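You operate a simulated robot arm through the tools that you are given. There is no shell and no other tool. Be economical: measure what you need, move in short steps, check, and stop when the job is done.

You are at the controls of a simulated robot arm. One attempt, no reset.

TASK
Turn the trim knob to LO. Put the orange label roll from the top of the cart on the red shelf mat and the green label roll on the lower deck of the cart. Put the beige block on the top of the cart away on the test station. Fetch the lead with the yellow band and set it on top of the carton on the top of the cart. Do these in any order.

It is judged by the outcome, as a careful person would: the job done as asked, and still so three seconds after it is handed in. It fails if anything else is knocked over, pushed out of place, dropped, spilled or broken.

THE ROBOT
A 7-joint arm with a fingered hand on a trunk, on a base that drives. Base frame: it is fixed to the floor where the robot stands at the start and does not move with it; the origin is under the middle of the robot, x ahead of it, y to its left, z up. Units: mm, degrees, N and s.
Its first joint turns from -69.0 to 172.0 degrees. Places, roughly: beige block (3x3x3 cm) [-1400, 3500, 800]; carton [-1500, 3250, 750]; label roll [-1500, 3250, 750]; lead with the yellow band [-1250, 3500, 750]; lower deck of the cart [-1500, 3300, 200]; red shelf mat [700, -800, 300]; test station [-1100, -300, 800]; trim knob [500, -200, 800]. Payload 5 kg.
The tool frame sits at the grasp point between the pads (the TCP): z along the fingers, y along the line on which they close. The tips reach 32 mm beyond it. The gripper opens to 160 mm. The gripper's body begins 89 mm behind the TCP. The gripper is a hand of 3 fingers: y runs from the thumb to the fingers, the wrist lies at [0, 0, -252] in the tool frame.
Orientation is that of the tool frame in the base frame, as a unit quaternion [w, x, y, z]. With the fingers straight down and closing along the base's y, the tool's x points along the base's -x, its y along +y and its z along -z.

THE INTERFACE
- The arm moves only by the tool servo_tool. Its argument "plan" is a list of rows, each a list of 6 numbers: the shift along the base's x, y, z in mm, then the turn, a rotation vector about the base's x, y, z in degrees. In form: [[tx, ty, tz, ax, ay, az], ...]. A call has 1 to 10 rows; each row shifts and turns the commanded pose from where the row before left it. Rows are played at 5 a second. More than 50 mm and 8.6 degrees between two rows, and nothing of the call is played. A pose out of reach is approached as far as the arm can. The call stops where the force on the tool passes 40 N (or 10 N more than at its start, if that is more) or the arm is blocked; 0.2 s more then pass. In this call time passes only in rows, and 0.2 s behind the last. The reply holds the time, the measured pose of the TCP, the force on the tool along the base axes, the opening and the grip force, in the units named above and with some noise, with the torque about the TCP (base axes, N m) and any sound that the robot's microphone picked up.
- Cameras (640 x 400 px; columns grow to the right, rows downward): "scene" is now at [105.7, 6.5, 1397.3]; the picture's right is [0.16, -0.99, -0.00], its down [-0.92, -0.15, -0.36] and it looks along [0.36, 0.06, -0.93] (base axes); focal length 214 px, centre (320, 200). "wrist" rides on the gripper at [65, -4, -116] in the tool frame; the picture's right is [0.06, 1.00, 0.00], its down [-0.87, 0.05, -0.49] and it looks along [-0.49, 0.03, 0.87] (tool axes); focal length 261 px, centre (320, 200).
- grab_frame(camera): a new picture of that camera. The clock stands still meanwhile.
- slide_trunk(by): slides the trunk up (or, below 0, down) by that many mm; the arm and the scene camera ride with it, the base frame stays. It gives what a move gives, with no picture.
- roll_base(legs): drives the robot by 1 to 6 legs, each [ahead, left, turn to the left] in mm, mm and degrees, along the robot's own axes; the way and the turn of a leg run together, so that a leg with both is an arc; at most 1500 mm and 180 degrees a leg. The arm and the cameras ride along, it lands a little off, and it stops where it bumps. It gives what a move gives.
- curl_fingers(finger1, finger2, thumb_bend): sets how far each is bent, from 0 (flat) to 100 (curled in); at 30 the hand is open as for a grip, at 70 the pads meet at the TCP. One left out holds its place. A second passes; each finger stops where it meets its share of the squeeze, and holds until it gets a number again. It is the only way to open and close the hand. It gives what a move gives, with no picture; readings hold the bend of each and the force on the fingers (four entries, about 0 where the hand has none), thumb and palm.
- aim_head(pan, tilt): turns the head with the scene camera to pan (to the left, within 86 degrees either way) and tilt (down, from -29 to 69), counted from straight ahead of the robot. It gives what a move gives.
- measure_at(camera, pixels): for up to 12 pixels [column, row] of the newest picture of that camera ("zoom" is the newest enlarged one), the place [x, y, z] in the base frame of the surface seen there, good to about 2 mm. The clock stands still meanwhile.
- zoom(camera, box): a new picture of the part [left, top, right, bottom] of that camera's present view, enlarged. The clock stands still meanwhile.
- sign_off(): hands the job in; it is judged then, once.

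Keep the steps short. Do not move on a guess: measure, check each grasp and each placing, and mend mistakes. In all there are 110 turns and 90 pictures (those below and enlarged ones count). Leave the gripper open and the arm clear of the work at the hand-in unless told otherwise, and finish with a single line.

The tools are called by a JSON object that holds its "op" and its "data". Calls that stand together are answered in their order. servo_tool: Moves the arm, as the interface text tells. Its arguments: {"type":"object","properties":{"plan":{"type":"array","items":{"type":"array","items":{"type":"number"}}}},"required":["plan"]} The other tools are called the same way: slide_trunk (by) slides the trunk up or down; curl_fingers (finger1, finger2, thumb_bend) moves the fingers one by one; roll_base (legs) drives the base; aim_head (pan, tilt) turns the head that bears the scene camera; grab_frame (camera) takes a picture; measure_at (camera, pixels) gives the place of the surface under pixels of a picture; zoom (camera, box) takes an enlarged picture of a part of a camera's view; sign_off () hands the job in.

At the start:

```text
clock: 0.0
ee_pos: [465.2, -650.4, 1172.0]
ee_rot: [0.0, 0.0, 1.0, 0.0]
force: [0.4, 0.4, 0.7]
ft_torque: [0.01, -0.03, -0.04]
width: 160.0
finger_force: 0.0
shape: jaw
bend: [30.0, 30.0, 30.0]
finger forces: [0.0, 0.0, 0.0, 0.1, 0.0, 0.0]
trunk travel left (down, up): [-600.0, 340.0]
robot x, y, heading: [-2.1, 1.6, 0.2]
head pan, tilt: [9.0, 68.8]
```

scene: 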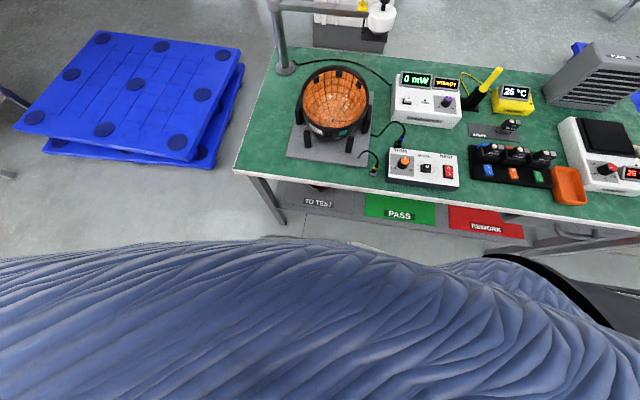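
wrist: 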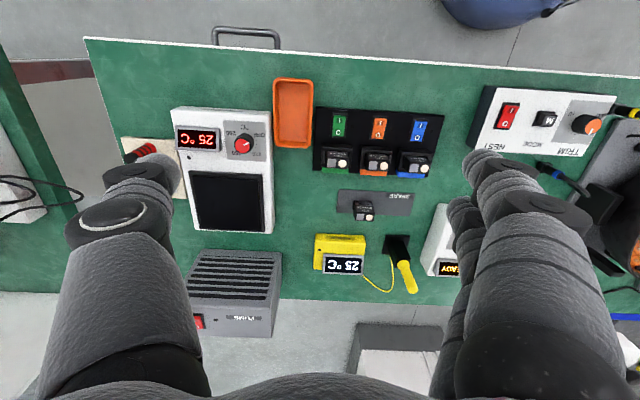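

I see the control box with the orange TRIM knob near scene (403,163). I'll zoom in on it to read its scale.

{"op": "zoom", "data": {"camera": "scene", "box": [370, 130, 480, 200]}}

{"op": "zoom", "data": {"camera": "wrist", "box": [460, 75, 640, 185]}}

```text
5.71 times, centred on (425, 165) of scene
```

zoom: 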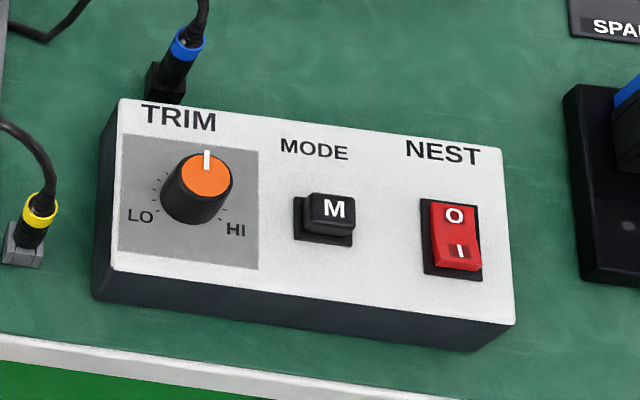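

```text
3.56 times, centred on (550, 130) of wrist
```

zoom: 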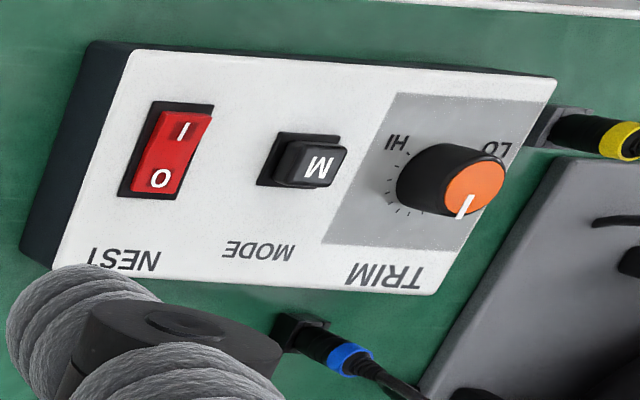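

The pointer is straight up and LO is at lower left. I'll zoom in tighter for measuring.

{"op": "zoom", "data": {"camera": "scene", "box": [386, 145, 418, 180]}}

```text
11.43 times, centred on (402, 162) of scene
```

zoom: 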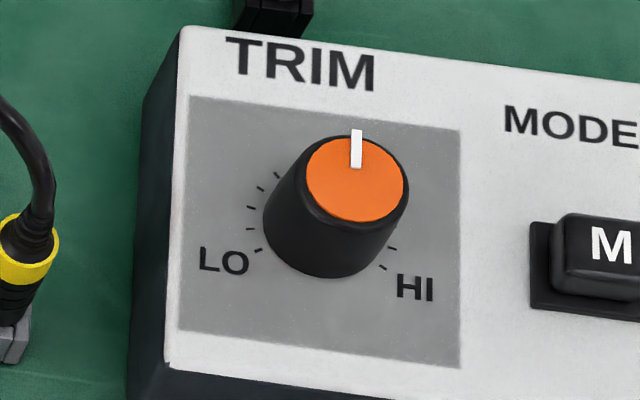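

{"op": "measure_at", "data": {"camera": "zoom", "pixels": [[355, 180], [357, 133], [355, 165], [402, 182], [308, 182], [258, 250], [250, 229], [252, 208], [382, 267], [392, 247], [222, 262], [416, 289]]}}

{"op": "measure_at", "data": {"camera": "scene", "pixels": [[395, 150], [389, 178], [455, 186], [426, 168], [330, 110], [375, 168], [404, 143], [405, 128], [350, 155], [480, 225], [400, 213], [316, 201]]}}

```text
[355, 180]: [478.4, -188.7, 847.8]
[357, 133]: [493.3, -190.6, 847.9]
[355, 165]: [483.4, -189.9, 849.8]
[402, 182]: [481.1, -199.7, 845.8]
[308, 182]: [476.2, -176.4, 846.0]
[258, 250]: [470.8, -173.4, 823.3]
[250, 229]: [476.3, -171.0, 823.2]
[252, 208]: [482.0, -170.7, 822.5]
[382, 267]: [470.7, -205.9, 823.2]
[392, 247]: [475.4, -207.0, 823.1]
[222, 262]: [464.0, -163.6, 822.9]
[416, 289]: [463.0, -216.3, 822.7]
```

```text
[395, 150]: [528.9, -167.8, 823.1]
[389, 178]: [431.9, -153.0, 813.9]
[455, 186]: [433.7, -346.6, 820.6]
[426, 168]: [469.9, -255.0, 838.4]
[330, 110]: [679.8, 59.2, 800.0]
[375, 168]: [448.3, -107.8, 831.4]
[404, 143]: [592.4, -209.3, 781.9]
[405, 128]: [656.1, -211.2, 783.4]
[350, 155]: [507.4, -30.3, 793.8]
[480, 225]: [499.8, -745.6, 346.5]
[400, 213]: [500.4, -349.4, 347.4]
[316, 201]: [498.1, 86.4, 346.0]
```

The knob centre is about (480,-189), its top is at z 847 and its face at 823. The pointer is at +x, and the LO tick is about +120° anticlockwise from it. I'll move above the knob while turning the tool -60°, so that +120° of turn is available.

{"op": "servo_tool", "data": {"plan": [[1.5, 46.1, -10, 0, 0, -6], [1.5, 46.1, -10, 0, 0, -6], [1.5, 46.1, -10, 0, 0, -6], [1.5, 46.1, -10, 0, 0, -6], [1.5, 46.1, -10, 0, 0, -6], [1.5, 46.1, -10, 0, 0, -6], [1.5, 46.1, -10, 0, 0, -6], [1.5, 46.1, -10, 0, 0, -6], [1.5, 46.1, -10, 0, 0, -6], [1.5, 46.1, -10, 0, 0, -6]]}}

{"op": "curl_fingers", "data": {"finger1": 55, "finger2": 55, "thumb_bend": 55}}

{"op": "grab_frame", "data": {"camera": "wrist"}}

{"op": "grab_frame", "data": {"camera": "scene"}}

```text
clock: 2.2
ee_pos: [484.5, -192.3, 1073.0]
ee_rot: [-0.001, 0.501, 0.865, 0.0]
force: [-0.4, 0.0, 0.7]
ft_torque: [0.03, 0.03, -0.01]
width: 160.1
finger_force: 0.1
shape: jaw
bend: [30.0, 30.0, 30.0]
finger forces: [0.1, 0.1, 0.0, 0.1, 0.0, 0.0]
trunk travel left (down, up): [-600.0, 340.0]
robot x, y, heading: [-0.2, 2.1, 0.2]
head pan, tilt: [9.0, 68.8]
```

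```text
clock: 3.2
ee_pos: [483.6, -191.2, 1073.8]
ee_rot: [0.0, 0.5, 0.866, 0.0]
force: [1.0, 0.0, 0.1]
ft_torque: [0.03, -0.01, 0.01]
width: 67.8
finger_force: 0.1
shape: fingers
bend: [55.0, 55.0, 55.0]
finger forces: [0.0, 0.1, 0.1, 0.0, 0.0, 0.1]
trunk travel left (down, up): [-600.0, 340.0]
robot x, y, heading: [0.1, -0.9, 0.1]
head pan, tilt: [9.0, 68.8]
```

```text
84 pictures are left
```

wrist: 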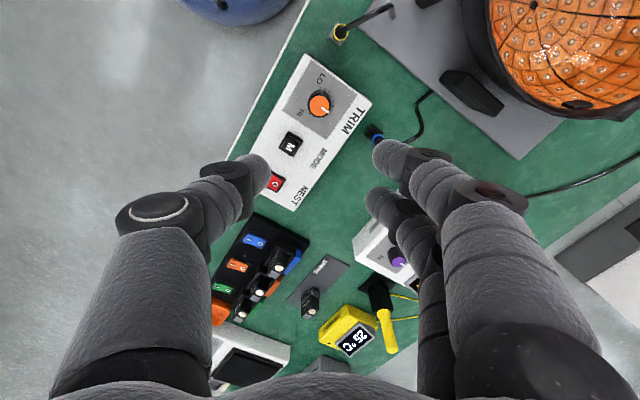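

```text
83 pictures are left
```

scene: 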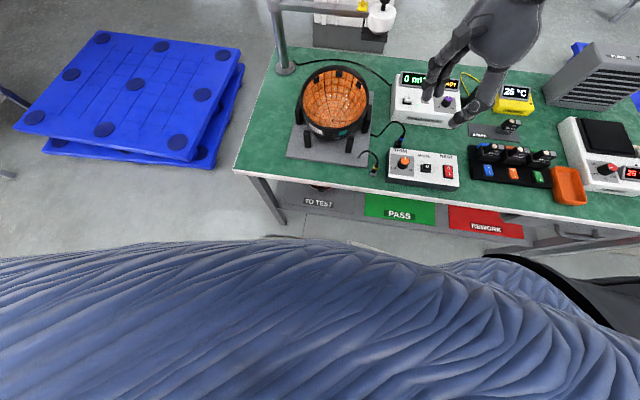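

The fingers show at wrist (385,150) and (378,195), with the thumb tip at (262,165). I'll measure them to learn how they are spaced, and re-measure the knob from this view.

{"op": "measure_at", "data": {"camera": "wrist", "pixels": [[386, 152], [378, 198], [258, 170], [150, 207], [495, 193], [319, 103], [319, 80], [300, 112], [276, 183], [292, 143]]}}

{"op": "zoom", "data": {"camera": "wrist", "box": [280, 60, 380, 140]}}

```text
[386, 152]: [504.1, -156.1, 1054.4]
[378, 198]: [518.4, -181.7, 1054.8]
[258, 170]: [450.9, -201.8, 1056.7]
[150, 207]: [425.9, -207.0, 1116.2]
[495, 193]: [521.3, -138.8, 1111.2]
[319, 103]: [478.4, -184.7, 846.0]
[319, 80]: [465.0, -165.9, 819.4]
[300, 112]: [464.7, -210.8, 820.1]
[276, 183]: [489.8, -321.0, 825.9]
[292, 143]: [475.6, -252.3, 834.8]
```

```text
5.00 times, centred on (330, 100) of wrist
```

zoom: 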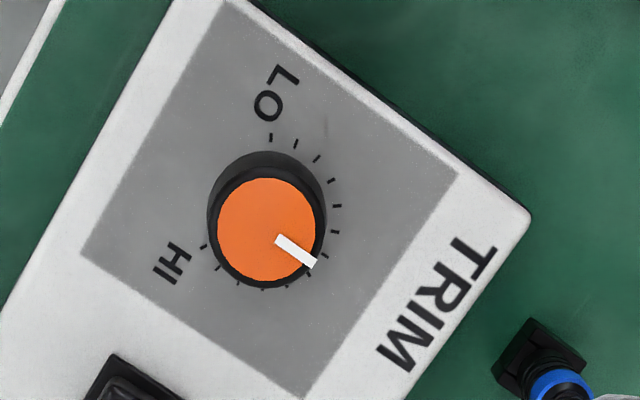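

{"op": "measure_at", "data": {"camera": "zoom", "pixels": [[267, 230], [220, 230], [314, 230], [267, 182], [267, 278], [300, 253], [271, 138], [296, 144], [335, 206], [204, 246], [218, 267], [240, 281]]}}

```text
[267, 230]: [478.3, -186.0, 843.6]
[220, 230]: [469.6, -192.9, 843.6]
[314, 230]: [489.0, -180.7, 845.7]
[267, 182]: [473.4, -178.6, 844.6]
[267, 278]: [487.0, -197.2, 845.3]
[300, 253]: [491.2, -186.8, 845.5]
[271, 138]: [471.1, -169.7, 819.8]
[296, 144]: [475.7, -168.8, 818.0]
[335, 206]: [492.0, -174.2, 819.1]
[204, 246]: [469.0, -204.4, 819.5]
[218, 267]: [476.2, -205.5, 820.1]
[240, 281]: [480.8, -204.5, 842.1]
```

The fingertips are about 29 mm apart, so they will cradle the 24 mm knob. I'll descend over it to z≈866 with the fingers half closed.

{"op": "servo_tool", "data": {"plan": [[-2, 1.5, -45, 0, 0, 0], [-2, 1.5, -45, 0, 0, 0], [0, 0, -45, 0, 0, 0], [0, 0, -45, 0, 0, 0], [0, 0, -20, 0, 0, 0], [0, 0, -7, 0, 0, 0]]}}

{"op": "grab_frame", "data": {"camera": "wrist"}}

```text
clock: 4.6
ee_pos: [477.5, -186.5, 864.8]
ee_rot: [0.0, 0.501, 0.866, 0.0]
force: [-0.8, -0.5, -0.6]
ft_torque: [-0.01, -0.01, 0.01]
width: 67.7
finger_force: 0.1
shape: fingers
bend: [55.0, 55.0, 55.0]
finger forces: [0.0, 0.0, 0.0, 0.1, 0.0, 0.0]
trunk travel left (down, up): [-600.0, 340.0]
robot x, y, heading: [1.7, 1.3, 0.1]
head pan, tilt: [9.0, 68.8]
```

```text
81 pictures are left
```

wrist: 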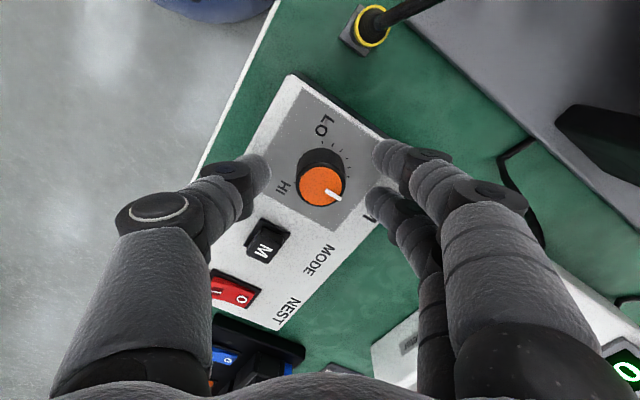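

{"op": "measure_at", "data": {"camera": "wrist", "pixels": [[320, 184], [303, 184], [340, 184], [386, 152], [378, 200], [258, 172], [375, 145], [267, 165], [268, 180], [368, 195]]}}

```text
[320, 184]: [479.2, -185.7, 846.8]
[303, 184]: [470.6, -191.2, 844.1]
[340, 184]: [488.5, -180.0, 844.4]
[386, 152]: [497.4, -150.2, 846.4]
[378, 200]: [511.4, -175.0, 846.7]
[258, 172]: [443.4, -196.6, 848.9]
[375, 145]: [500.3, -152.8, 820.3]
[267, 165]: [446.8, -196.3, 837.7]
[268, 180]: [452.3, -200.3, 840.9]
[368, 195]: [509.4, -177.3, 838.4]
```

The knob sits centred between the digits. I'll lower 5 mm and close.

{"op": "servo_tool", "data": {"plan": [[1, 0, -5, 0, 0, 0]]}}

{"op": "curl_fingers", "data": {"finger1": 70, "finger2": 70, "thumb_bend": 70}}

{"op": "grab_frame", "data": {"camera": "wrist"}}

```text
clock: 5.0
ee_pos: [478.7, -186.1, 860.8]
ee_rot: [0.0, 0.499, 0.866, 0.0]
force: [0.6, 0.1, 0.6]
ft_torque: [-0.05, 0.04, 0.0]
width: 67.5
finger_force: 0.1
shape: fingers
bend: [55.0, 55.0, 55.0]
finger forces: [0.1, 0.0, 0.0, 0.0, 1.4, 0.0]
trunk travel left (down, up): [-600.0, 340.0]
robot x, y, heading: [-1.4, -1.8, -0.0]
head pan, tilt: [9.0, 68.8]
```

```text
clock: 6.0
ee_pos: [477.5, -187.3, 859.7]
ee_rot: [0.0, 0.5, 0.866, 0.0]
force: [-2.7, 0.1, -5.9]
ft_torque: [0.02, 0.07, -0.03]
width: 28.5
finger_force: 9.4
shape: fingers
bend: [67.0, 65.0, 66.0]
finger forces: [3.2, 4.7, 0.1, 0.0, 10.3, 0.1]
trunk travel left (down, up): [-600.0, 340.0]
robot x, y, heading: [-2.2, 0.4, 0.0]
head pan, tilt: [9.0, 68.8]
```

```text
80 pictures are left
```

wrist: 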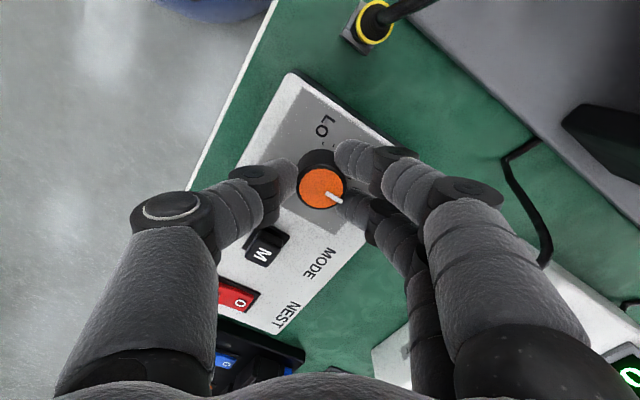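

The knob is gripped (3.2, 4.7 and 10.3 N). I'll turn +40° first and check.

{"op": "servo_tool", "data": {"plan": [[0, 0, 0, 0, 0, 8], [0, 0, 0, 0, 0, 8], [0, 0, 0, 0, 0, 8], [0, 0, 0, 0, 0, 8], [0, 0, 0, 0, 0, 8]]}}

{"op": "grab_frame", "data": {"camera": "wrist"}}

```text
clock: 7.2
ee_pos: [478.0, -186.7, 859.7]
ee_rot: [-0.001, 0.173, 0.985, -0.001]
force: [-5.4, -1.9, -6.4]
ft_torque: [0.0, 0.15, -0.07]
width: 28.3
finger_force: 9.1
shape: fingers
bend: [67.0, 65.0, 66.0]
finger forces: [3.4, 3.9, 0.1, 0.0, 11.1, 0.0]
trunk travel left (down, up): [-600.0, 340.0]
robot x, y, heading: [-3.5, 0.5, -0.3]
head pan, tilt: [9.0, 68.8]
```

```text
79 pictures are left
```

wrist: 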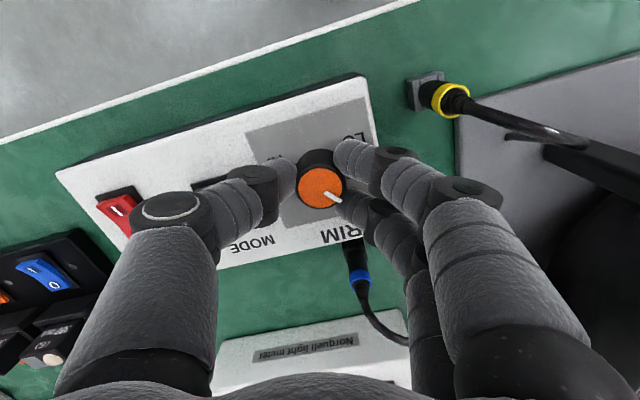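

The pointer turns with the hand. I'll continue with +78°.

{"op": "servo_tool", "data": {"plan": [[0, 0, 0, 0, 0, 8], [0, 0, 0, 0, 0, 8], [0, 0, 0, 0, 0, 8], [0, 0, 0, 0, 0, 8], [0, 0, 0, 0, 0, 8], [0, 0, 0, 0, 0, 8], [0, 0, 0, 0, 0, 8], [0, 0, 0, 0, 0, 8], [0, 0, 0, 0, 0, 8], [0, 0, 0, 0, 0, 6]]}}

{"op": "grab_frame", "data": {"camera": "wrist"}}

{"op": "zoom", "data": {"camera": "scene", "box": [386, 145, 418, 180]}}

```text
clock: 9.4
ee_pos: [476.8, -186.8, 860.7]
ee_rot: [0.001, -0.485, 0.874, 0.0]
force: [-0.3, -14.0, -5.1]
ft_torque: [-0.35, 0.01, -0.06]
width: 28.7
finger_force: 10.9
shape: fingers
bend: [67.0, 66.0, 66.0]
finger forces: [5.5, 2.9, 0.0, 0.0, 13.2, 0.0]
trunk travel left (down, up): [-600.0, 340.0]
robot x, y, heading: [2.2, -1.2, -0.1]
head pan, tilt: [9.0, 68.8]
```

```text
78 pictures are left
```

wrist: 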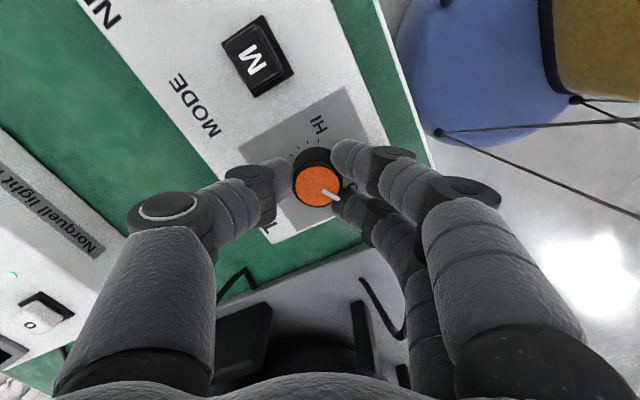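

```text
11.43 times, centred on (402, 162) of scene
```

zoom: 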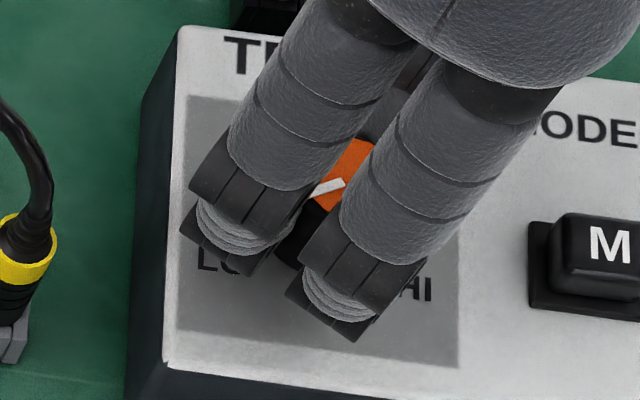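

I'll measure the pointer line to get its angle.

{"op": "measure_at", "data": {"camera": "zoom", "pixels": [[316, 192], [342, 184], [355, 180], [329, 188]]}}

{"op": "zoom", "data": {"camera": "wrist", "box": [270, 100, 370, 220]}}

```text
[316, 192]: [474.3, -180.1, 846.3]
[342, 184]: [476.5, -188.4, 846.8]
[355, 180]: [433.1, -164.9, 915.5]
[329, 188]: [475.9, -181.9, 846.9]
```

```text
3.33 times, centred on (320, 160) of wrist
```

zoom: 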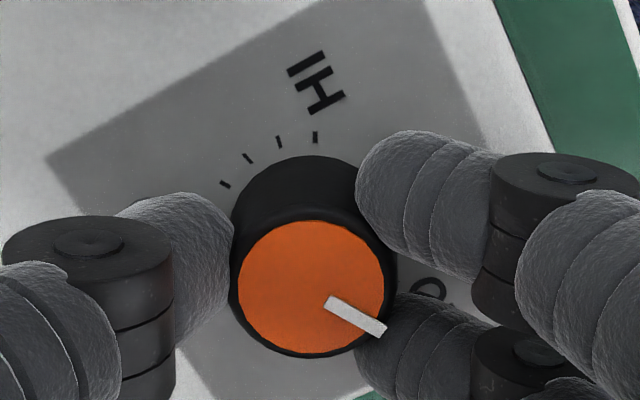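

The turn looks close to LO. I'll open to 55, lift a bit, and look.

{"op": "curl_fingers", "data": {"finger1": 52, "finger2": 52, "thumb_bend": 52}}

{"op": "servo_tool", "data": {"plan": [[0, 0, 40, 0, 0, 0], [0, 0, 45, 0, 0, 0], [0, 0, 45, 0, 0, 0]]}}

{"op": "zoom", "data": {"camera": "wrist", "box": [270, 80, 370, 180]}}

```text
clock: 10.4
ee_pos: [477.3, -187.5, 860.9]
ee_rot: [0.0, -0.485, 0.875, 0.0]
force: [0.0, 0.5, 0.7]
ft_torque: [0.0, 0.01, 0.02]
width: 78.5
finger_force: 0.1
shape: fingers
bend: [52.0, 52.0, 52.0]
finger forces: [0.0, 0.1, 0.0, 0.0, 0.0, 0.1]
trunk travel left (down, up): [-600.0, 340.0]
robot x, y, heading: [-0.9, 1.2, -0.2]
head pan, tilt: [9.0, 68.8]
```

```text
clock: 11.2
ee_pos: [473.0, -189.2, 993.3]
ee_rot: [0.001, -0.485, 0.874, 0.0]
force: [0.1, -0.4, 1.2]
ft_torque: [0.01, -0.01, -0.02]
width: 78.9
finger_force: 0.2
shape: fingers
bend: [52.0, 52.0, 52.0]
finger forces: [0.1, 0.0, 0.0, 0.0, 0.1, 0.0]
out of reach, approached as far as the arm can: row 3
trunk travel left (down, up): [-600.0, 340.0]
robot x, y, heading: [-1.4, -3.3, 0.2]
head pan, tilt: [9.0, 68.8]
```

```text
4.00 times, centred on (320, 130) of wrist
```

zoom: 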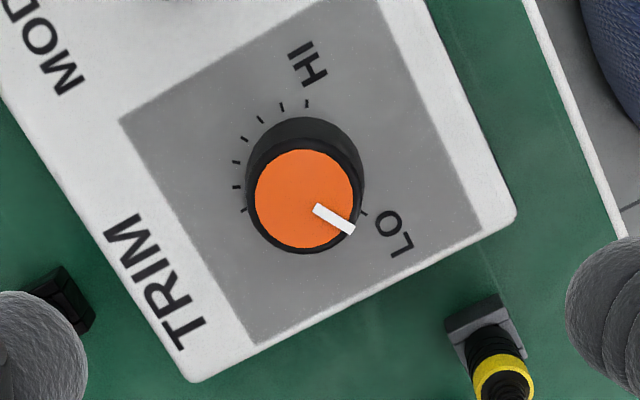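

{"op": "measure_at", "data": {"camera": "zoom", "pixels": [[318, 207], [350, 229], [304, 199], [257, 199], [352, 199], [304, 152], [304, 246], [364, 214], [307, 103], [125, 122], [378, 2], [480, 233]]}}

```text
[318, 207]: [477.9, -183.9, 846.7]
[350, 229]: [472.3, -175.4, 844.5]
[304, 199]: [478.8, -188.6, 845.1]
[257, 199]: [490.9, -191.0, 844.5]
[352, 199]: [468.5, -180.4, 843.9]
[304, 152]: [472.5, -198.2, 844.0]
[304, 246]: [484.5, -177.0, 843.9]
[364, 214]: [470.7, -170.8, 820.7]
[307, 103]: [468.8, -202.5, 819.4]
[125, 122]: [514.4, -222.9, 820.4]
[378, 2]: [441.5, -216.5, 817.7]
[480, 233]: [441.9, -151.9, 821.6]
```

The pointer sits on the LO tick (about 121° against about 120°), so the knob is done. I'll raise the arm, rotate the wrist back, and look round to the left and behind.

{"op": "servo_tool", "data": {"plan": [[-5, -10, 0, 0, 0, -8], [-5, -10, 20, 0, 0, -8], [-5, -10, 25, 0, 0, -8], [-5, -10, 25, 0, 0, -8], [-5, -10, 25, 0, 0, -8], [-5, -10, 25, 0, 0, -8], [-5, -10, 25, 0, 0, -8], [0, 0, 20, 0, 0, 0]]}}

{"op": "aim_head", "data": {"pan": -70, "tilt": 50}}

{"op": "grab_frame", "data": {"camera": "scene"}}

{"op": "aim_head", "data": {"pan": 80, "tilt": 20}}

{"op": "grab_frame", "data": {"camera": "scene"}}

```text
clock: 13.0
ee_pos: [449.9, -260.3, 1163.4]
ee_rot: [0.0, -0.016, 1.0, 0.0]
force: [-0.6, 0.5, 0.6]
ft_torque: [-0.01, 0.01, -0.02]
width: 78.9
finger_force: 0.1
shape: fingers
bend: [52.0, 52.0, 52.0]
finger forces: [0.0, 0.0, 0.0, 0.1, 0.0, 0.0]
out of reach, approached as far as the arm can: row 1
trunk travel left (down, up): [-600.0, 340.0]
robot x, y, heading: [-2.6, 2.0, 0.1]
head pan, tilt: [9.0, 68.8]
```

```text
clock: 14.5
ee_pos: [449.3, -261.3, 1164.2]
ee_rot: [0.0, -0.018, 1.0, 0.0]
force: [-0.3, 1.1, -0.1]
ft_torque: [0.01, 0.01, 0.0]
width: 78.8
finger_force: 0.0
shape: fingers
bend: [52.0, 52.0, 52.0]
finger forces: [0.0, 0.0, 0.0, 0.1, 0.0, 0.1]
trunk travel left (down, up): [-600.0, 340.0]
robot x, y, heading: [1.4, 4.4, -0.2]
head pan, tilt: [-70.0, 50.0]
```

```text
74 pictures are left
```

scene: 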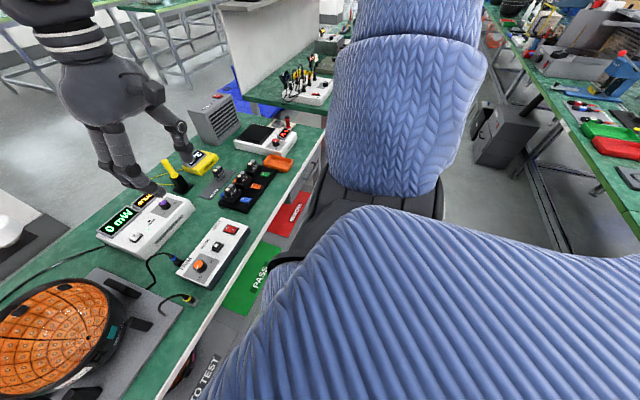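

```text
clock: 16.9
ee_pos: [448.7, -259.5, 1162.3]
ee_rot: [-0.001, -0.017, 1.0, -0.001]
force: [0.1, 0.7, 0.3]
ft_torque: [0.0, 0.0, -0.01]
width: 78.7
finger_force: 0.1
shape: fingers
bend: [52.0, 52.0, 52.0]
finger forces: [0.1, 0.0, 0.1, 0.1, 0.0, 0.0]
trunk travel left (down, up): [-600.0, 340.0]
robot x, y, heading: [-2.0, -1.1, -0.5]
head pan, tilt: [80.0, 20.0]
```

```text
73 pictures are left
```

scene: 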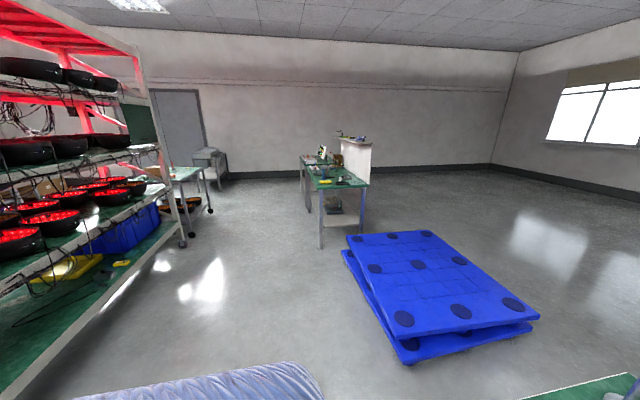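

The cart appears near scene (185,185). I'll zoom there and measure floor obstacles (pallet, rack, middle bench) for a driving path.

{"op": "zoom", "data": {"camera": "scene", "box": [130, 130, 240, 250]}}

{"op": "measure_at", "data": {"camera": "scene", "pixels": [[342, 250], [405, 360], [532, 325], [321, 246], [362, 230], [183, 244], [212, 212], [20, 385], [250, 300], [70, 250], [305, 205], [165, 180]]}}

```text
3.33 times, centred on (185, 190) of scene
```

zoom: 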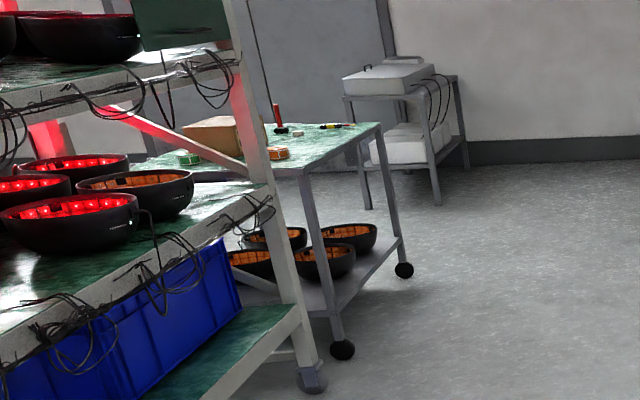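

```text
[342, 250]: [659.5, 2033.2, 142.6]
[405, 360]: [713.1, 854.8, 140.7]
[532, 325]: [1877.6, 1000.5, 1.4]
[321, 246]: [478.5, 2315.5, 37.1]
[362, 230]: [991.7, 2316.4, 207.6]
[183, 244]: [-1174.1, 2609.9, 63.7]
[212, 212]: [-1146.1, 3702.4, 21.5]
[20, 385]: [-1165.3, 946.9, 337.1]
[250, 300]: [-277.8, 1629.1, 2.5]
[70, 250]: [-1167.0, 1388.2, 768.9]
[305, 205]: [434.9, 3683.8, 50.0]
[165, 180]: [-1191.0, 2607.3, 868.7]
```

The corridor between the rack (x≈-1165) and the pallet and bench (x>480) is free. Before turning I need to check the pole ahead-left and the area behind.

{"op": "aim_head", "data": {"pan": 15, "tilt": 40}}

{"op": "grab_frame", "data": {"camera": "scene"}}

```text
clock: 18.2
ee_pos: [449.6, -260.3, 1163.0]
ee_rot: [0.001, -0.017, 1.0, 0.0]
force: [0.3, -0.4, -0.1]
ft_torque: [-0.01, 0.03, 0.0]
width: 78.8
finger_force: 0.0
shape: fingers
bend: [52.0, 52.0, 52.0]
finger forces: [0.0, 0.1, 0.0, 0.1, 0.0, 0.0]
trunk travel left (down, up): [-600.0, 340.0]
robot x, y, heading: [-2.5, 0.4, -0.2]
head pan, tilt: [15.0, 40.0]
```

```text
71 pictures are left
```

scene: 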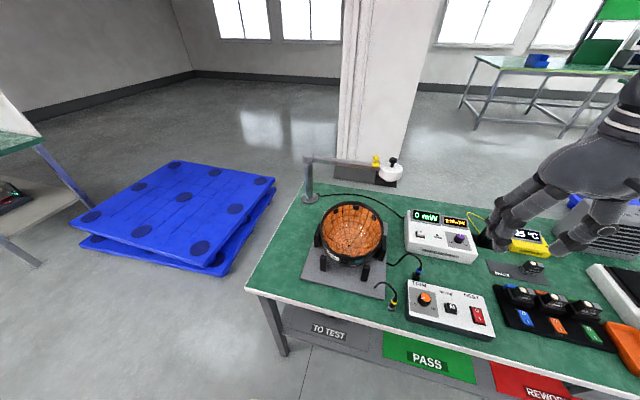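

The pole is short and well below the hand. I'll turn left 90° in place, then look left at the bench behind that holds the test station.

{"op": "roll_base", "data": {"legs": [[0, 0, 90]]}}

{"op": "aim_head", "data": {"pan": 86, "tilt": 35}}

{"op": "grab_frame", "data": {"camera": "scene"}}

```text
clock: 22.4
ee_pos: [263.9, 448.0, 1163.2]
ee_rot: [0.0, 0.717, -0.697, -0.001]
force: [-0.2, 0.7, -0.4]
ft_torque: [0.0, 0.04, -0.05]
width: 78.9
finger_force: 0.0
shape: fingers
bend: [52.0, 52.0, 52.0]
finger forces: [0.0, 0.1, 0.0, 0.0, 0.1, 0.0]
trunk travel left (down, up): [-600.0, 340.0]
robot x, y, heading: [0.2, -0.0, 89.6]
head pan, tilt: [15.0, 40.0]
```

```text
clock: 23.9
ee_pos: [263.9, 448.1, 1163.4]
ee_rot: [0.0, 0.717, -0.697, 0.0]
force: [1.2, -0.3, 0.2]
ft_torque: [-0.03, 0.0, -0.03]
width: 78.5
finger_force: 0.0
shape: fingers
bend: [52.0, 52.0, 52.0]
finger forces: [0.0, 0.0, 0.0, 0.1, 0.0, 0.1]
trunk travel left (down, up): [-600.0, 340.0]
robot x, y, heading: [-2.7, 2.7, 89.7]
head pan, tilt: [85.9, 35.0]
```

```text
70 pictures are left
```

scene: 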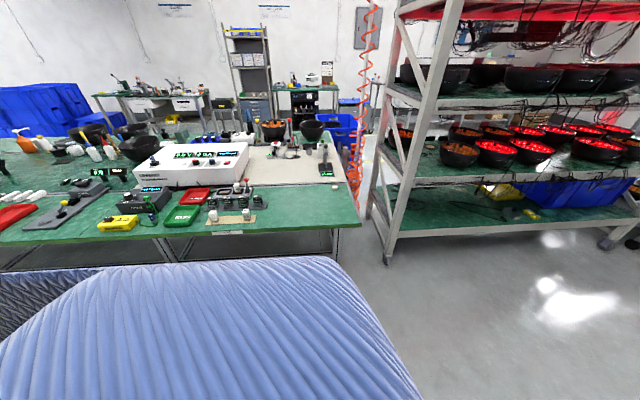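

The test station is probably the plate near (235,215). I'll zoom in.

{"op": "zoom", "data": {"camera": "scene", "box": [100, 130, 370, 270]}}

{"op": "measure_at", "data": {"camera": "scene", "pixels": [[235, 215], [215, 205], [260, 205], [118, 223], [186, 215], [150, 180], [300, 165], [350, 220], [200, 260], [385, 258], [230, 228], [100, 230]]}}

```text
2.37 times, centred on (235, 200) of scene
```

zoom: 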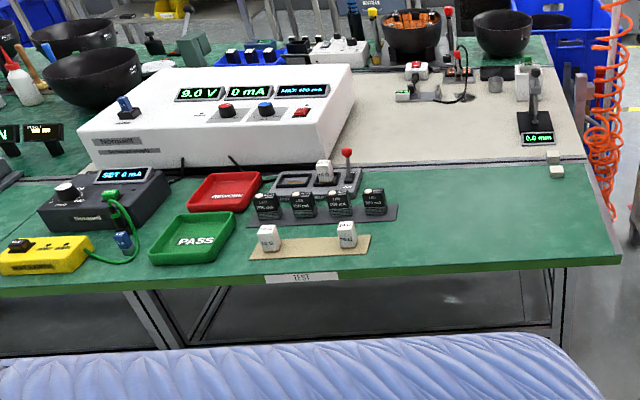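

```text
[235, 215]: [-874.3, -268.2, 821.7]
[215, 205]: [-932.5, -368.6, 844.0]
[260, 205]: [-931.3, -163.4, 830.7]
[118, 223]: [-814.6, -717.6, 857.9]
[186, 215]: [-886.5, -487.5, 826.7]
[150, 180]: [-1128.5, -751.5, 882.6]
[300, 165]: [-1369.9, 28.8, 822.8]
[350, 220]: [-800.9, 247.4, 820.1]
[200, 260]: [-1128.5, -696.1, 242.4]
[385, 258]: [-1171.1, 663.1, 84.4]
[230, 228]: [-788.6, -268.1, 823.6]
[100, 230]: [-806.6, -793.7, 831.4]
```

{"op": "zoom", "data": {"camera": "scene", "box": [195, 175, 275, 235]}}

{"op": "zoom", "data": {"camera": "scene", "box": [250, 140, 350, 215]}}

```text
6.67 times, centred on (235, 205) of scene
```

zoom: 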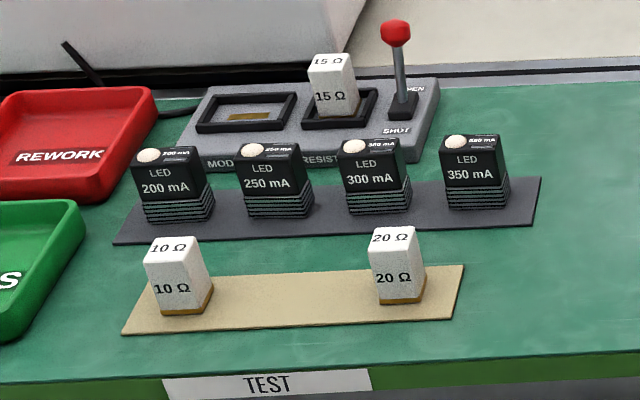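

```text
5.33 times, centred on (300, 178) of scene
```

zoom: 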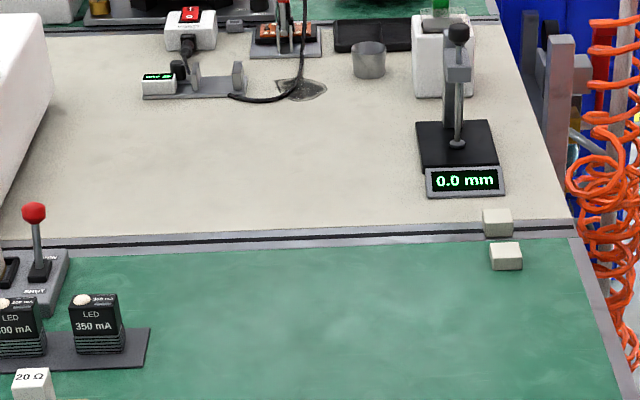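

{"op": "measure_at", "data": {"camera": "zoom", "pixels": [[497, 216], [497, 232], [505, 248], [505, 264], [490, 265], [523, 265], [484, 232], [512, 230], [460, 150], [465, 185], [570, 190], [450, 215]]}}

```text
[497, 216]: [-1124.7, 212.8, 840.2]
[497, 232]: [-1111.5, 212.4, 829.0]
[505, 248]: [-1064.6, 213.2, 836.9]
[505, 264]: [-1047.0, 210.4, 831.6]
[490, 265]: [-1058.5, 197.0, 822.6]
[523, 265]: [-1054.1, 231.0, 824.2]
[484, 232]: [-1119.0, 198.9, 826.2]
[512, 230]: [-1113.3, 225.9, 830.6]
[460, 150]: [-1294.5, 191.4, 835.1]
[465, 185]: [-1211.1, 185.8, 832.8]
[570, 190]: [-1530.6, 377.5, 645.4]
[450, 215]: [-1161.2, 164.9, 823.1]
```

I'll decide the block's place once I see it. Now I'll drive to the cart: forward along the corridor drifting left, then turn to face it.

{"op": "roll_base", "data": {"legs": [[1500, 150, 0], [1600, 200, 0], [0, 0, 90]]}}

```text
refused: 1600 is not a number from -1500 to 1500
```

{"op": "roll_base", "data": {"legs": [[1500, 150, 0], [1500, 150, 0], [200, 0, 0], [0, 0, 90]]}}

{"op": "aim_head", "data": {"pan": 0, "tilt": 40}}

{"op": "grab_frame", "data": {"camera": "scene"}}

```text
refused: leg 1 is longer than a leg can be; nothing moved
```

```text
clock: 25.5
ee_pos: [264.5, 447.6, 1162.1]
ee_rot: [0.0, 0.716, -0.698, 0.0]
force: [-0.2, -0.1, 0.1]
ft_torque: [0.01, -0.02, 0.03]
width: 78.8
finger_force: 0.1
shape: fingers
bend: [52.0, 52.0, 52.0]
finger forces: [0.1, 0.0, 0.0, 0.0, 0.0, 0.0]
trunk travel left (down, up): [-600.0, 340.0]
robot x, y, heading: [-0.7, 0.7, 89.3]
head pan, tilt: [0.0, 40.0]
```

```text
66 pictures are left
```

scene: 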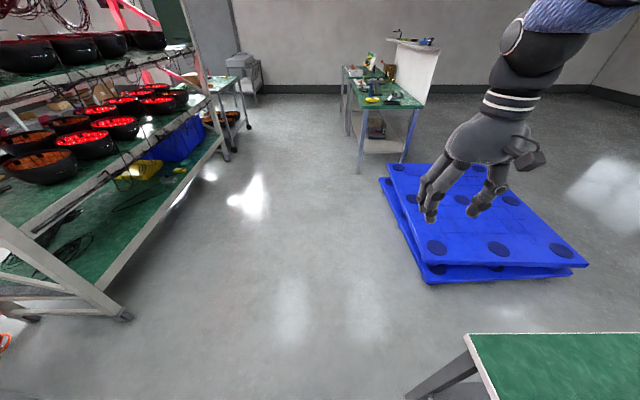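

A leg may be at most 1500 mm diagonal. The path is visibly clear, so I'll split it.

{"op": "roll_base", "data": {"legs": [[1400, 150, 0], [1400, 150, 0], [400, 0, 0], [0, 0, 90]]}}

{"op": "grab_frame", "data": {"camera": "scene"}}

```text
clock: 45.0
ee_pos: [-581.4, 3477.1, 1163.2]
ee_rot: [0.001, 1.0, -0.007, 0.001]
force: [0.7, 0.2, 0.5]
ft_torque: [0.0, -0.03, -0.01]
width: 78.9
finger_force: 0.0
shape: fingers
bend: [52.0, 52.0, 52.0]
finger forces: [0.0, 0.0, 0.0, 0.0, 0.0, 0.0]
trunk travel left (down, up): [-600.0, 340.0]
robot x, y, heading: [-145.1, 3191.6, 177.0]
head pan, tilt: [0.0, 40.0]
```

```text
65 pictures are left
```

scene: 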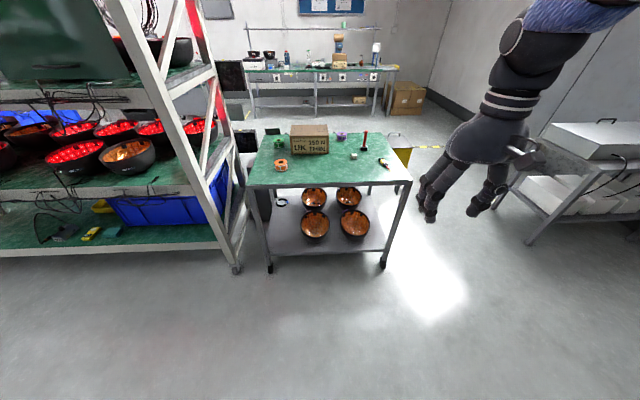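

I can see the cart well. I'll zoom in and measure it.

{"op": "zoom", "data": {"camera": "scene", "box": [235, 115, 415, 275]}}

{"op": "measure_at", "data": {"camera": "scene", "pixels": [[248, 186], [410, 183], [262, 135], [392, 143], [281, 165], [281, 142], [310, 140], [341, 135], [364, 140], [354, 156], [383, 164], [282, 235]]}}

```text
2.50 times, centred on (325, 195) of scene
```

zoom: 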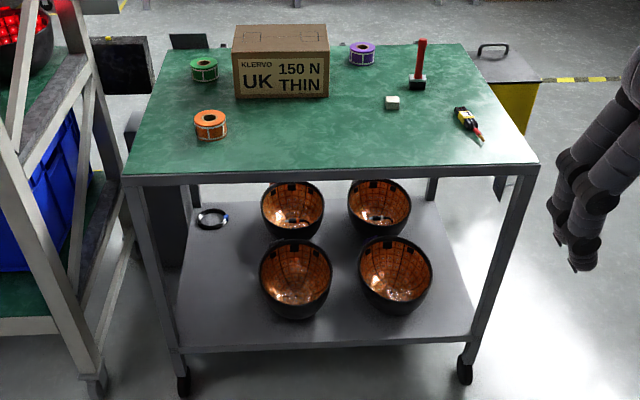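

```text
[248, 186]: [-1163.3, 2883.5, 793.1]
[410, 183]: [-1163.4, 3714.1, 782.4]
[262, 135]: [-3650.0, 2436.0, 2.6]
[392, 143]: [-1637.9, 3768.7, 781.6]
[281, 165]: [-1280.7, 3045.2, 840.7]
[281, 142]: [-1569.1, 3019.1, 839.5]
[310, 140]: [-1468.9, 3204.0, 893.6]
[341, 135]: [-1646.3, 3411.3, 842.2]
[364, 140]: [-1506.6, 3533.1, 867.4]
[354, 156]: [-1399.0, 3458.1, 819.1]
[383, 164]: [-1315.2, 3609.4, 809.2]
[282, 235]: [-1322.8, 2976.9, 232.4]
```

The cart top is at z≈793. It holds the orange roll (-1285,3045), green roll (-1570,3019), carton (-1470,3204), block (-1400,3458) and lead (-1315,3610). I'll drive in to about 430 mm from the cart edge.

{"op": "roll_base", "data": {"legs": [[570, -40, 3]]}}

{"op": "aim_head", "data": {"pan": 0, "tilt": 55}}

{"op": "grab_frame", "data": {"camera": "scene"}}

{"op": "grab_frame", "data": {"camera": "wrist"}}

```text
clock: 48.2
ee_pos: [-1154.1, 3503.7, 1162.7]
ee_rot: [0.0, 1.0, 0.023, 0.001]
force: [-0.3, -0.3, 0.0]
ft_torque: [-0.01, -0.03, 0.0]
width: 78.8
finger_force: 0.1
shape: fingers
bend: [52.0, 52.0, 52.0]
finger forces: [0.0, 0.0, 0.1, 0.1, 0.0, 0.0]
trunk travel left (down, up): [-600.0, 340.0]
robot x, y, heading: [-703.7, 3247.1, -179.7]
head pan, tilt: [0.0, 40.0]
```

```text
clock: 49.0
ee_pos: [-1153.9, 3503.8, 1164.0]
ee_rot: [0.0, 1.0, 0.022, 0.0]
force: [0.4, -0.2, -0.5]
ft_torque: [0.02, -0.04, 0.01]
width: 78.5
finger_force: 0.2
shape: fingers
bend: [52.0, 52.0, 52.0]
finger forces: [0.0, 0.0, 0.1, 0.0, 0.0, 0.1]
trunk travel left (down, up): [-600.0, 340.0]
robot x, y, heading: [-701.1, 3249.0, -179.6]
head pan, tilt: [0.0, 55.0]
```

```text
63 pictures are left
```

scene: 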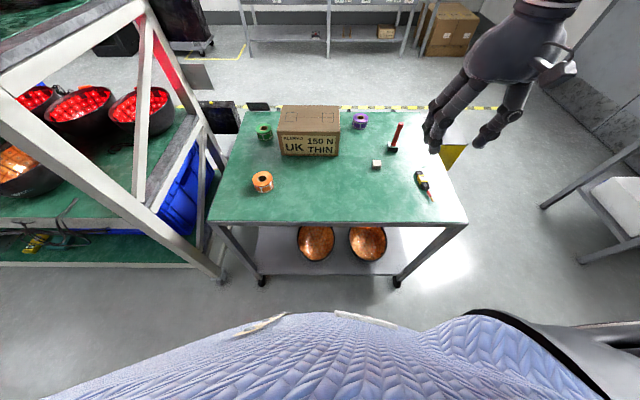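

```text
62 pictures are left
```

wrist: 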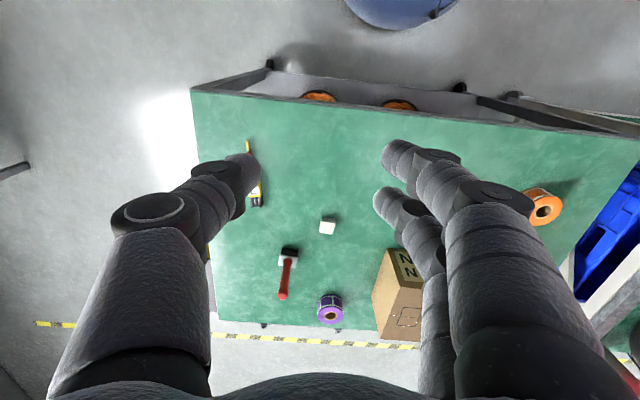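

{"op": "zoom", "data": {"camera": "scene", "box": [345, 110, 455, 215]}}

{"op": "zoom", "data": {"camera": "scene", "box": [235, 95, 350, 205]}}

```text
3.81 times, centred on (400, 162) of scene
```

zoom: 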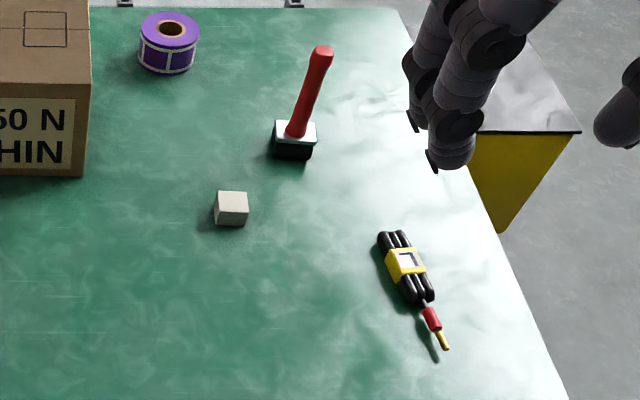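

```text
3.64 times, centred on (292, 150) of scene
```

zoom: 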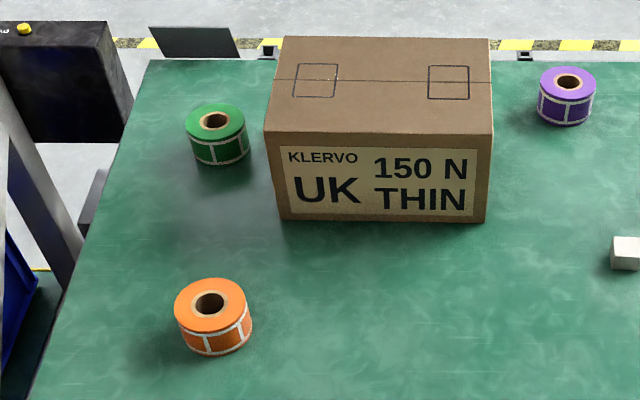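

The beige block is plain, like the two beside the gauge on the test bench. The lead comes first, so I'll measure it and the carton top.

{"op": "zoom", "data": {"camera": "scene", "box": [400, 160, 445, 205]}}

{"op": "measure_at", "data": {"camera": "scene", "pixels": [[281, 108], [339, 107], [340, 131], [279, 131], [310, 120], [281, 154], [338, 157], [262, 178], [262, 188], [265, 128], [265, 138], [376, 162]]}}

```text
8.89 times, centred on (422, 182) of scene
```

zoom: 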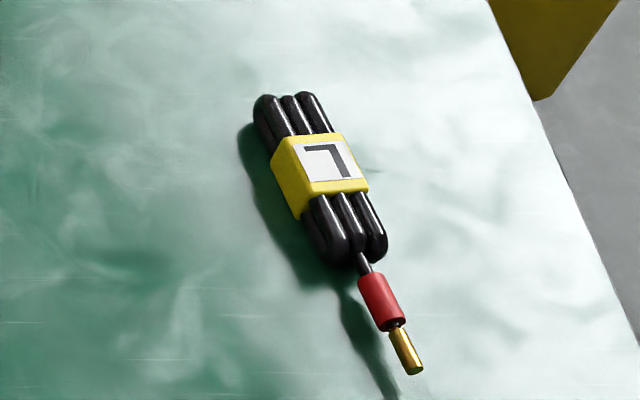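

```text
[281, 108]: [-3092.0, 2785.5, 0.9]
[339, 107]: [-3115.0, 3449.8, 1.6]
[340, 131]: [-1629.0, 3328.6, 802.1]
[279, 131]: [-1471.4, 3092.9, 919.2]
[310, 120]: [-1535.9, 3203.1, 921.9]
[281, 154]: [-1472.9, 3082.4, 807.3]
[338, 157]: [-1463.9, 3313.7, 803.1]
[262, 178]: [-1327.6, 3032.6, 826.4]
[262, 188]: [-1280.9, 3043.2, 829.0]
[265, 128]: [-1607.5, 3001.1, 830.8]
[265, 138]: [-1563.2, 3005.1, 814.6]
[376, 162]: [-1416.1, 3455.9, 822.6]
```

{"op": "measure_at", "data": {"camera": "zoom", "pixels": [[325, 160], [290, 140], [343, 135], [310, 190], [365, 185], [270, 105], [315, 97], [335, 255], [375, 250], [380, 300], [408, 360], [240, 330]]}}

{"op": "zoom", "data": {"camera": "wrist", "box": [215, 120, 305, 220]}}

```text
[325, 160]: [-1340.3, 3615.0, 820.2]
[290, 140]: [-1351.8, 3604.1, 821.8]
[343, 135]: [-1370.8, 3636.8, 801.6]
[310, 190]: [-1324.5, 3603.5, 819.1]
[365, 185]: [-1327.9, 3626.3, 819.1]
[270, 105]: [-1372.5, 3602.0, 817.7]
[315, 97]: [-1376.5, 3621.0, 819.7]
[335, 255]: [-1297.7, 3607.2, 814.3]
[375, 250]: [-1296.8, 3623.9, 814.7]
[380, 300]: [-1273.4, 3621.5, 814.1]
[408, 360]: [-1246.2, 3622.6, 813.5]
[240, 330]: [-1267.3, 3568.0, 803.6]
```

```text
4.00 times, centred on (260, 170) of wrist
```

zoom: 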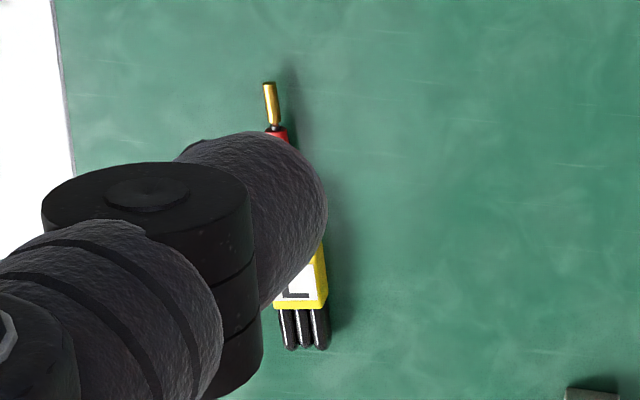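

The lead bundle's centre is at about (-1338,3614), its top at 820 and the cart top at 802. It lies along x, so the hand's present closing axis suits it. I'll move above it and descend.

{"op": "servo_tool", "data": {"plan": [[-45, 22, -10, 0, 0, 1], [-45, 22, -20, 0, 0, 1], [-46, 22, -30, 0, 0, 0], [-48, 22, -40, 0, 0, 0], [0, 22, -40, 0, 0, 0], [0, 0, -45, 0, 0, 0], [0, 0, -45, 0, 0, 0], [0, 0, -40, 0, 0, 0]]}}

{"op": "grab_frame", "data": {"camera": "wrist"}}

```text
refused: row 1 steps farther than a row can; nothing moved
```

```text
57 pictures are left
```

wrist: 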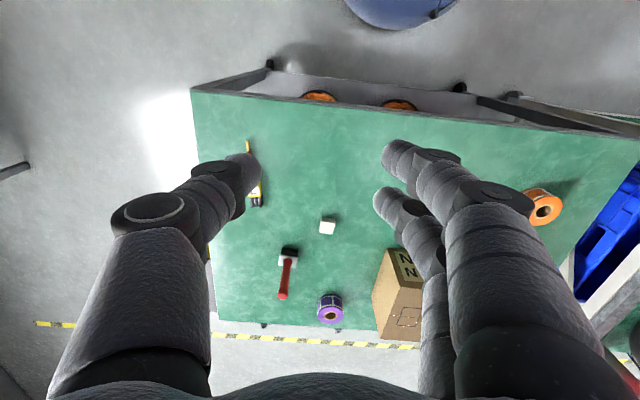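

The step norm must stay at or below 50 mm, so I'll spread it evenly over more rows.

{"op": "servo_tool", "data": {"plan": [[-30, 18, -8, 0, 0, 1], [-30, 18, -20, 0, 0, 1], [-30, 18, -25, 0, 0, 0], [-30, 18, -25, 0, 0, 0], [-30, 18, -25, 0, 0, 0], [-30, 18, -25, 0, 0, 0], [-4, 3, -40, 0, 0, 0], [0, 0, -45, 0, 0, 0], [0, 0, -45, 0, 0, 0]]}}

{"op": "grab_frame", "data": {"camera": "wrist"}}

```text
clock: 51.0
ee_pos: [-1338.3, 3619.7, 907.1]
ee_rot: [0.0, 0.999, 0.04, 0.0]
force: [-0.6, 0.2, 0.8]
ft_torque: [-0.01, -0.01, 0.03]
width: 78.7
finger_force: 0.1
shape: fingers
bend: [52.0, 52.0, 52.0]
finger forces: [0.1, 0.0, 0.0, 0.1, 0.0, 0.0]
trunk travel left (down, up): [-600.0, 340.0]
robot x, y, heading: [-702.3, 3246.1, -179.8]
head pan, tilt: [0.0, 55.0]
```

```text
56 pictures are left
```

wrist: 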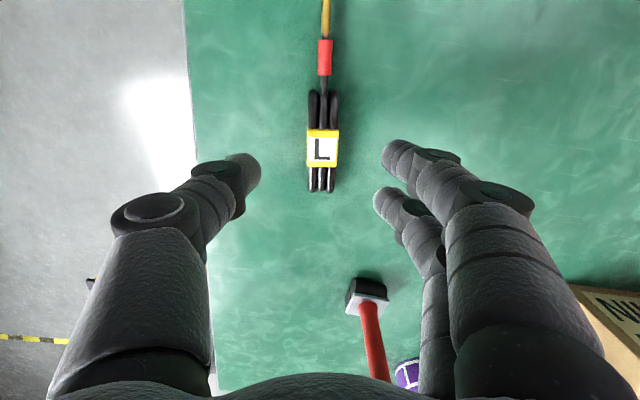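

{"op": "measure_at", "data": {"camera": "wrist", "pixels": [[321, 148], [310, 130], [335, 130], [309, 164], [336, 164], [314, 185], [330, 185], [325, 58], [280, 120]]}}

```text
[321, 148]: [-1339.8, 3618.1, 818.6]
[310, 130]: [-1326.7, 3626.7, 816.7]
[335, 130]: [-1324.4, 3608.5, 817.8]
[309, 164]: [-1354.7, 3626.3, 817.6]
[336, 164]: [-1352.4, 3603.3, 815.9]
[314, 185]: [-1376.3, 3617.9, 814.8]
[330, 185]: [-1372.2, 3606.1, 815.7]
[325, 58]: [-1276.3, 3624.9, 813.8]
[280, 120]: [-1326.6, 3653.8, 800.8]
```

The band centre is (-1340,3617), directly under the TCP. I'll descend to z≈837 and close.

{"op": "servo_tool", "data": {"plan": [[-1, -2, -40, 0, 0, 0], [0, 0, -20, 0, 0, 0], [0, 0, -9, 0, 0, 0]]}}

{"op": "curl_fingers", "data": {"finger1": 70, "finger2": 70, "thumb_bend": 70}}

{"op": "grab_frame", "data": {"camera": "wrist"}}

```text
clock: 51.9
ee_pos: [-1336.6, 3613.0, 840.9]
ee_rot: [-0.001, 0.999, 0.038, -0.003]
force: [11.9, 2.3, 33.0]
ft_torque: [-0.62, -0.65, 0.27]
width: 78.8
finger_force: 16.6
shape: fingers
bend: [54.0, 54.0, 52.0]
finger forces: [15.0, 9.8, 0.0, 0.0, 8.3, 0.1]
trunk travel left (down, up): [-600.0, 340.0]
robot x, y, heading: [-701.4, 3249.0, -179.4]
head pan, tilt: [0.0, 55.0]
stopped in row 3: the force on the tool passed its limit (the readings are from after the stop); the commanded pose is now the measured one
```

```text
clock: 52.9
ee_pos: [-1339.8, 3613.1, 836.4]
ee_rot: [0.0, 0.999, 0.039, -0.001]
force: [2.7, -0.7, 4.7]
ft_torque: [0.0, -0.07, -0.01]
width: 30.2
finger_force: 11.0
shape: fingers
bend: [67.0, 67.0, 67.0]
finger forces: [5.5, 6.0, 0.1, 0.0, 11.2, 0.1]
trunk travel left (down, up): [-600.0, 340.0]
robot x, y, heading: [-703.2, 3242.6, -179.4]
head pan, tilt: [0.0, 55.0]
```

```text
55 pictures are left
```

wrist: 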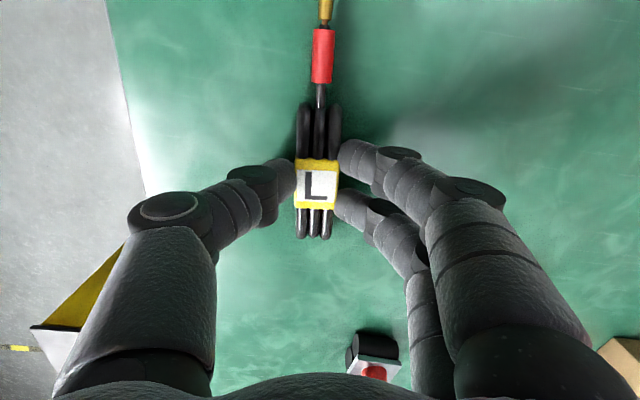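

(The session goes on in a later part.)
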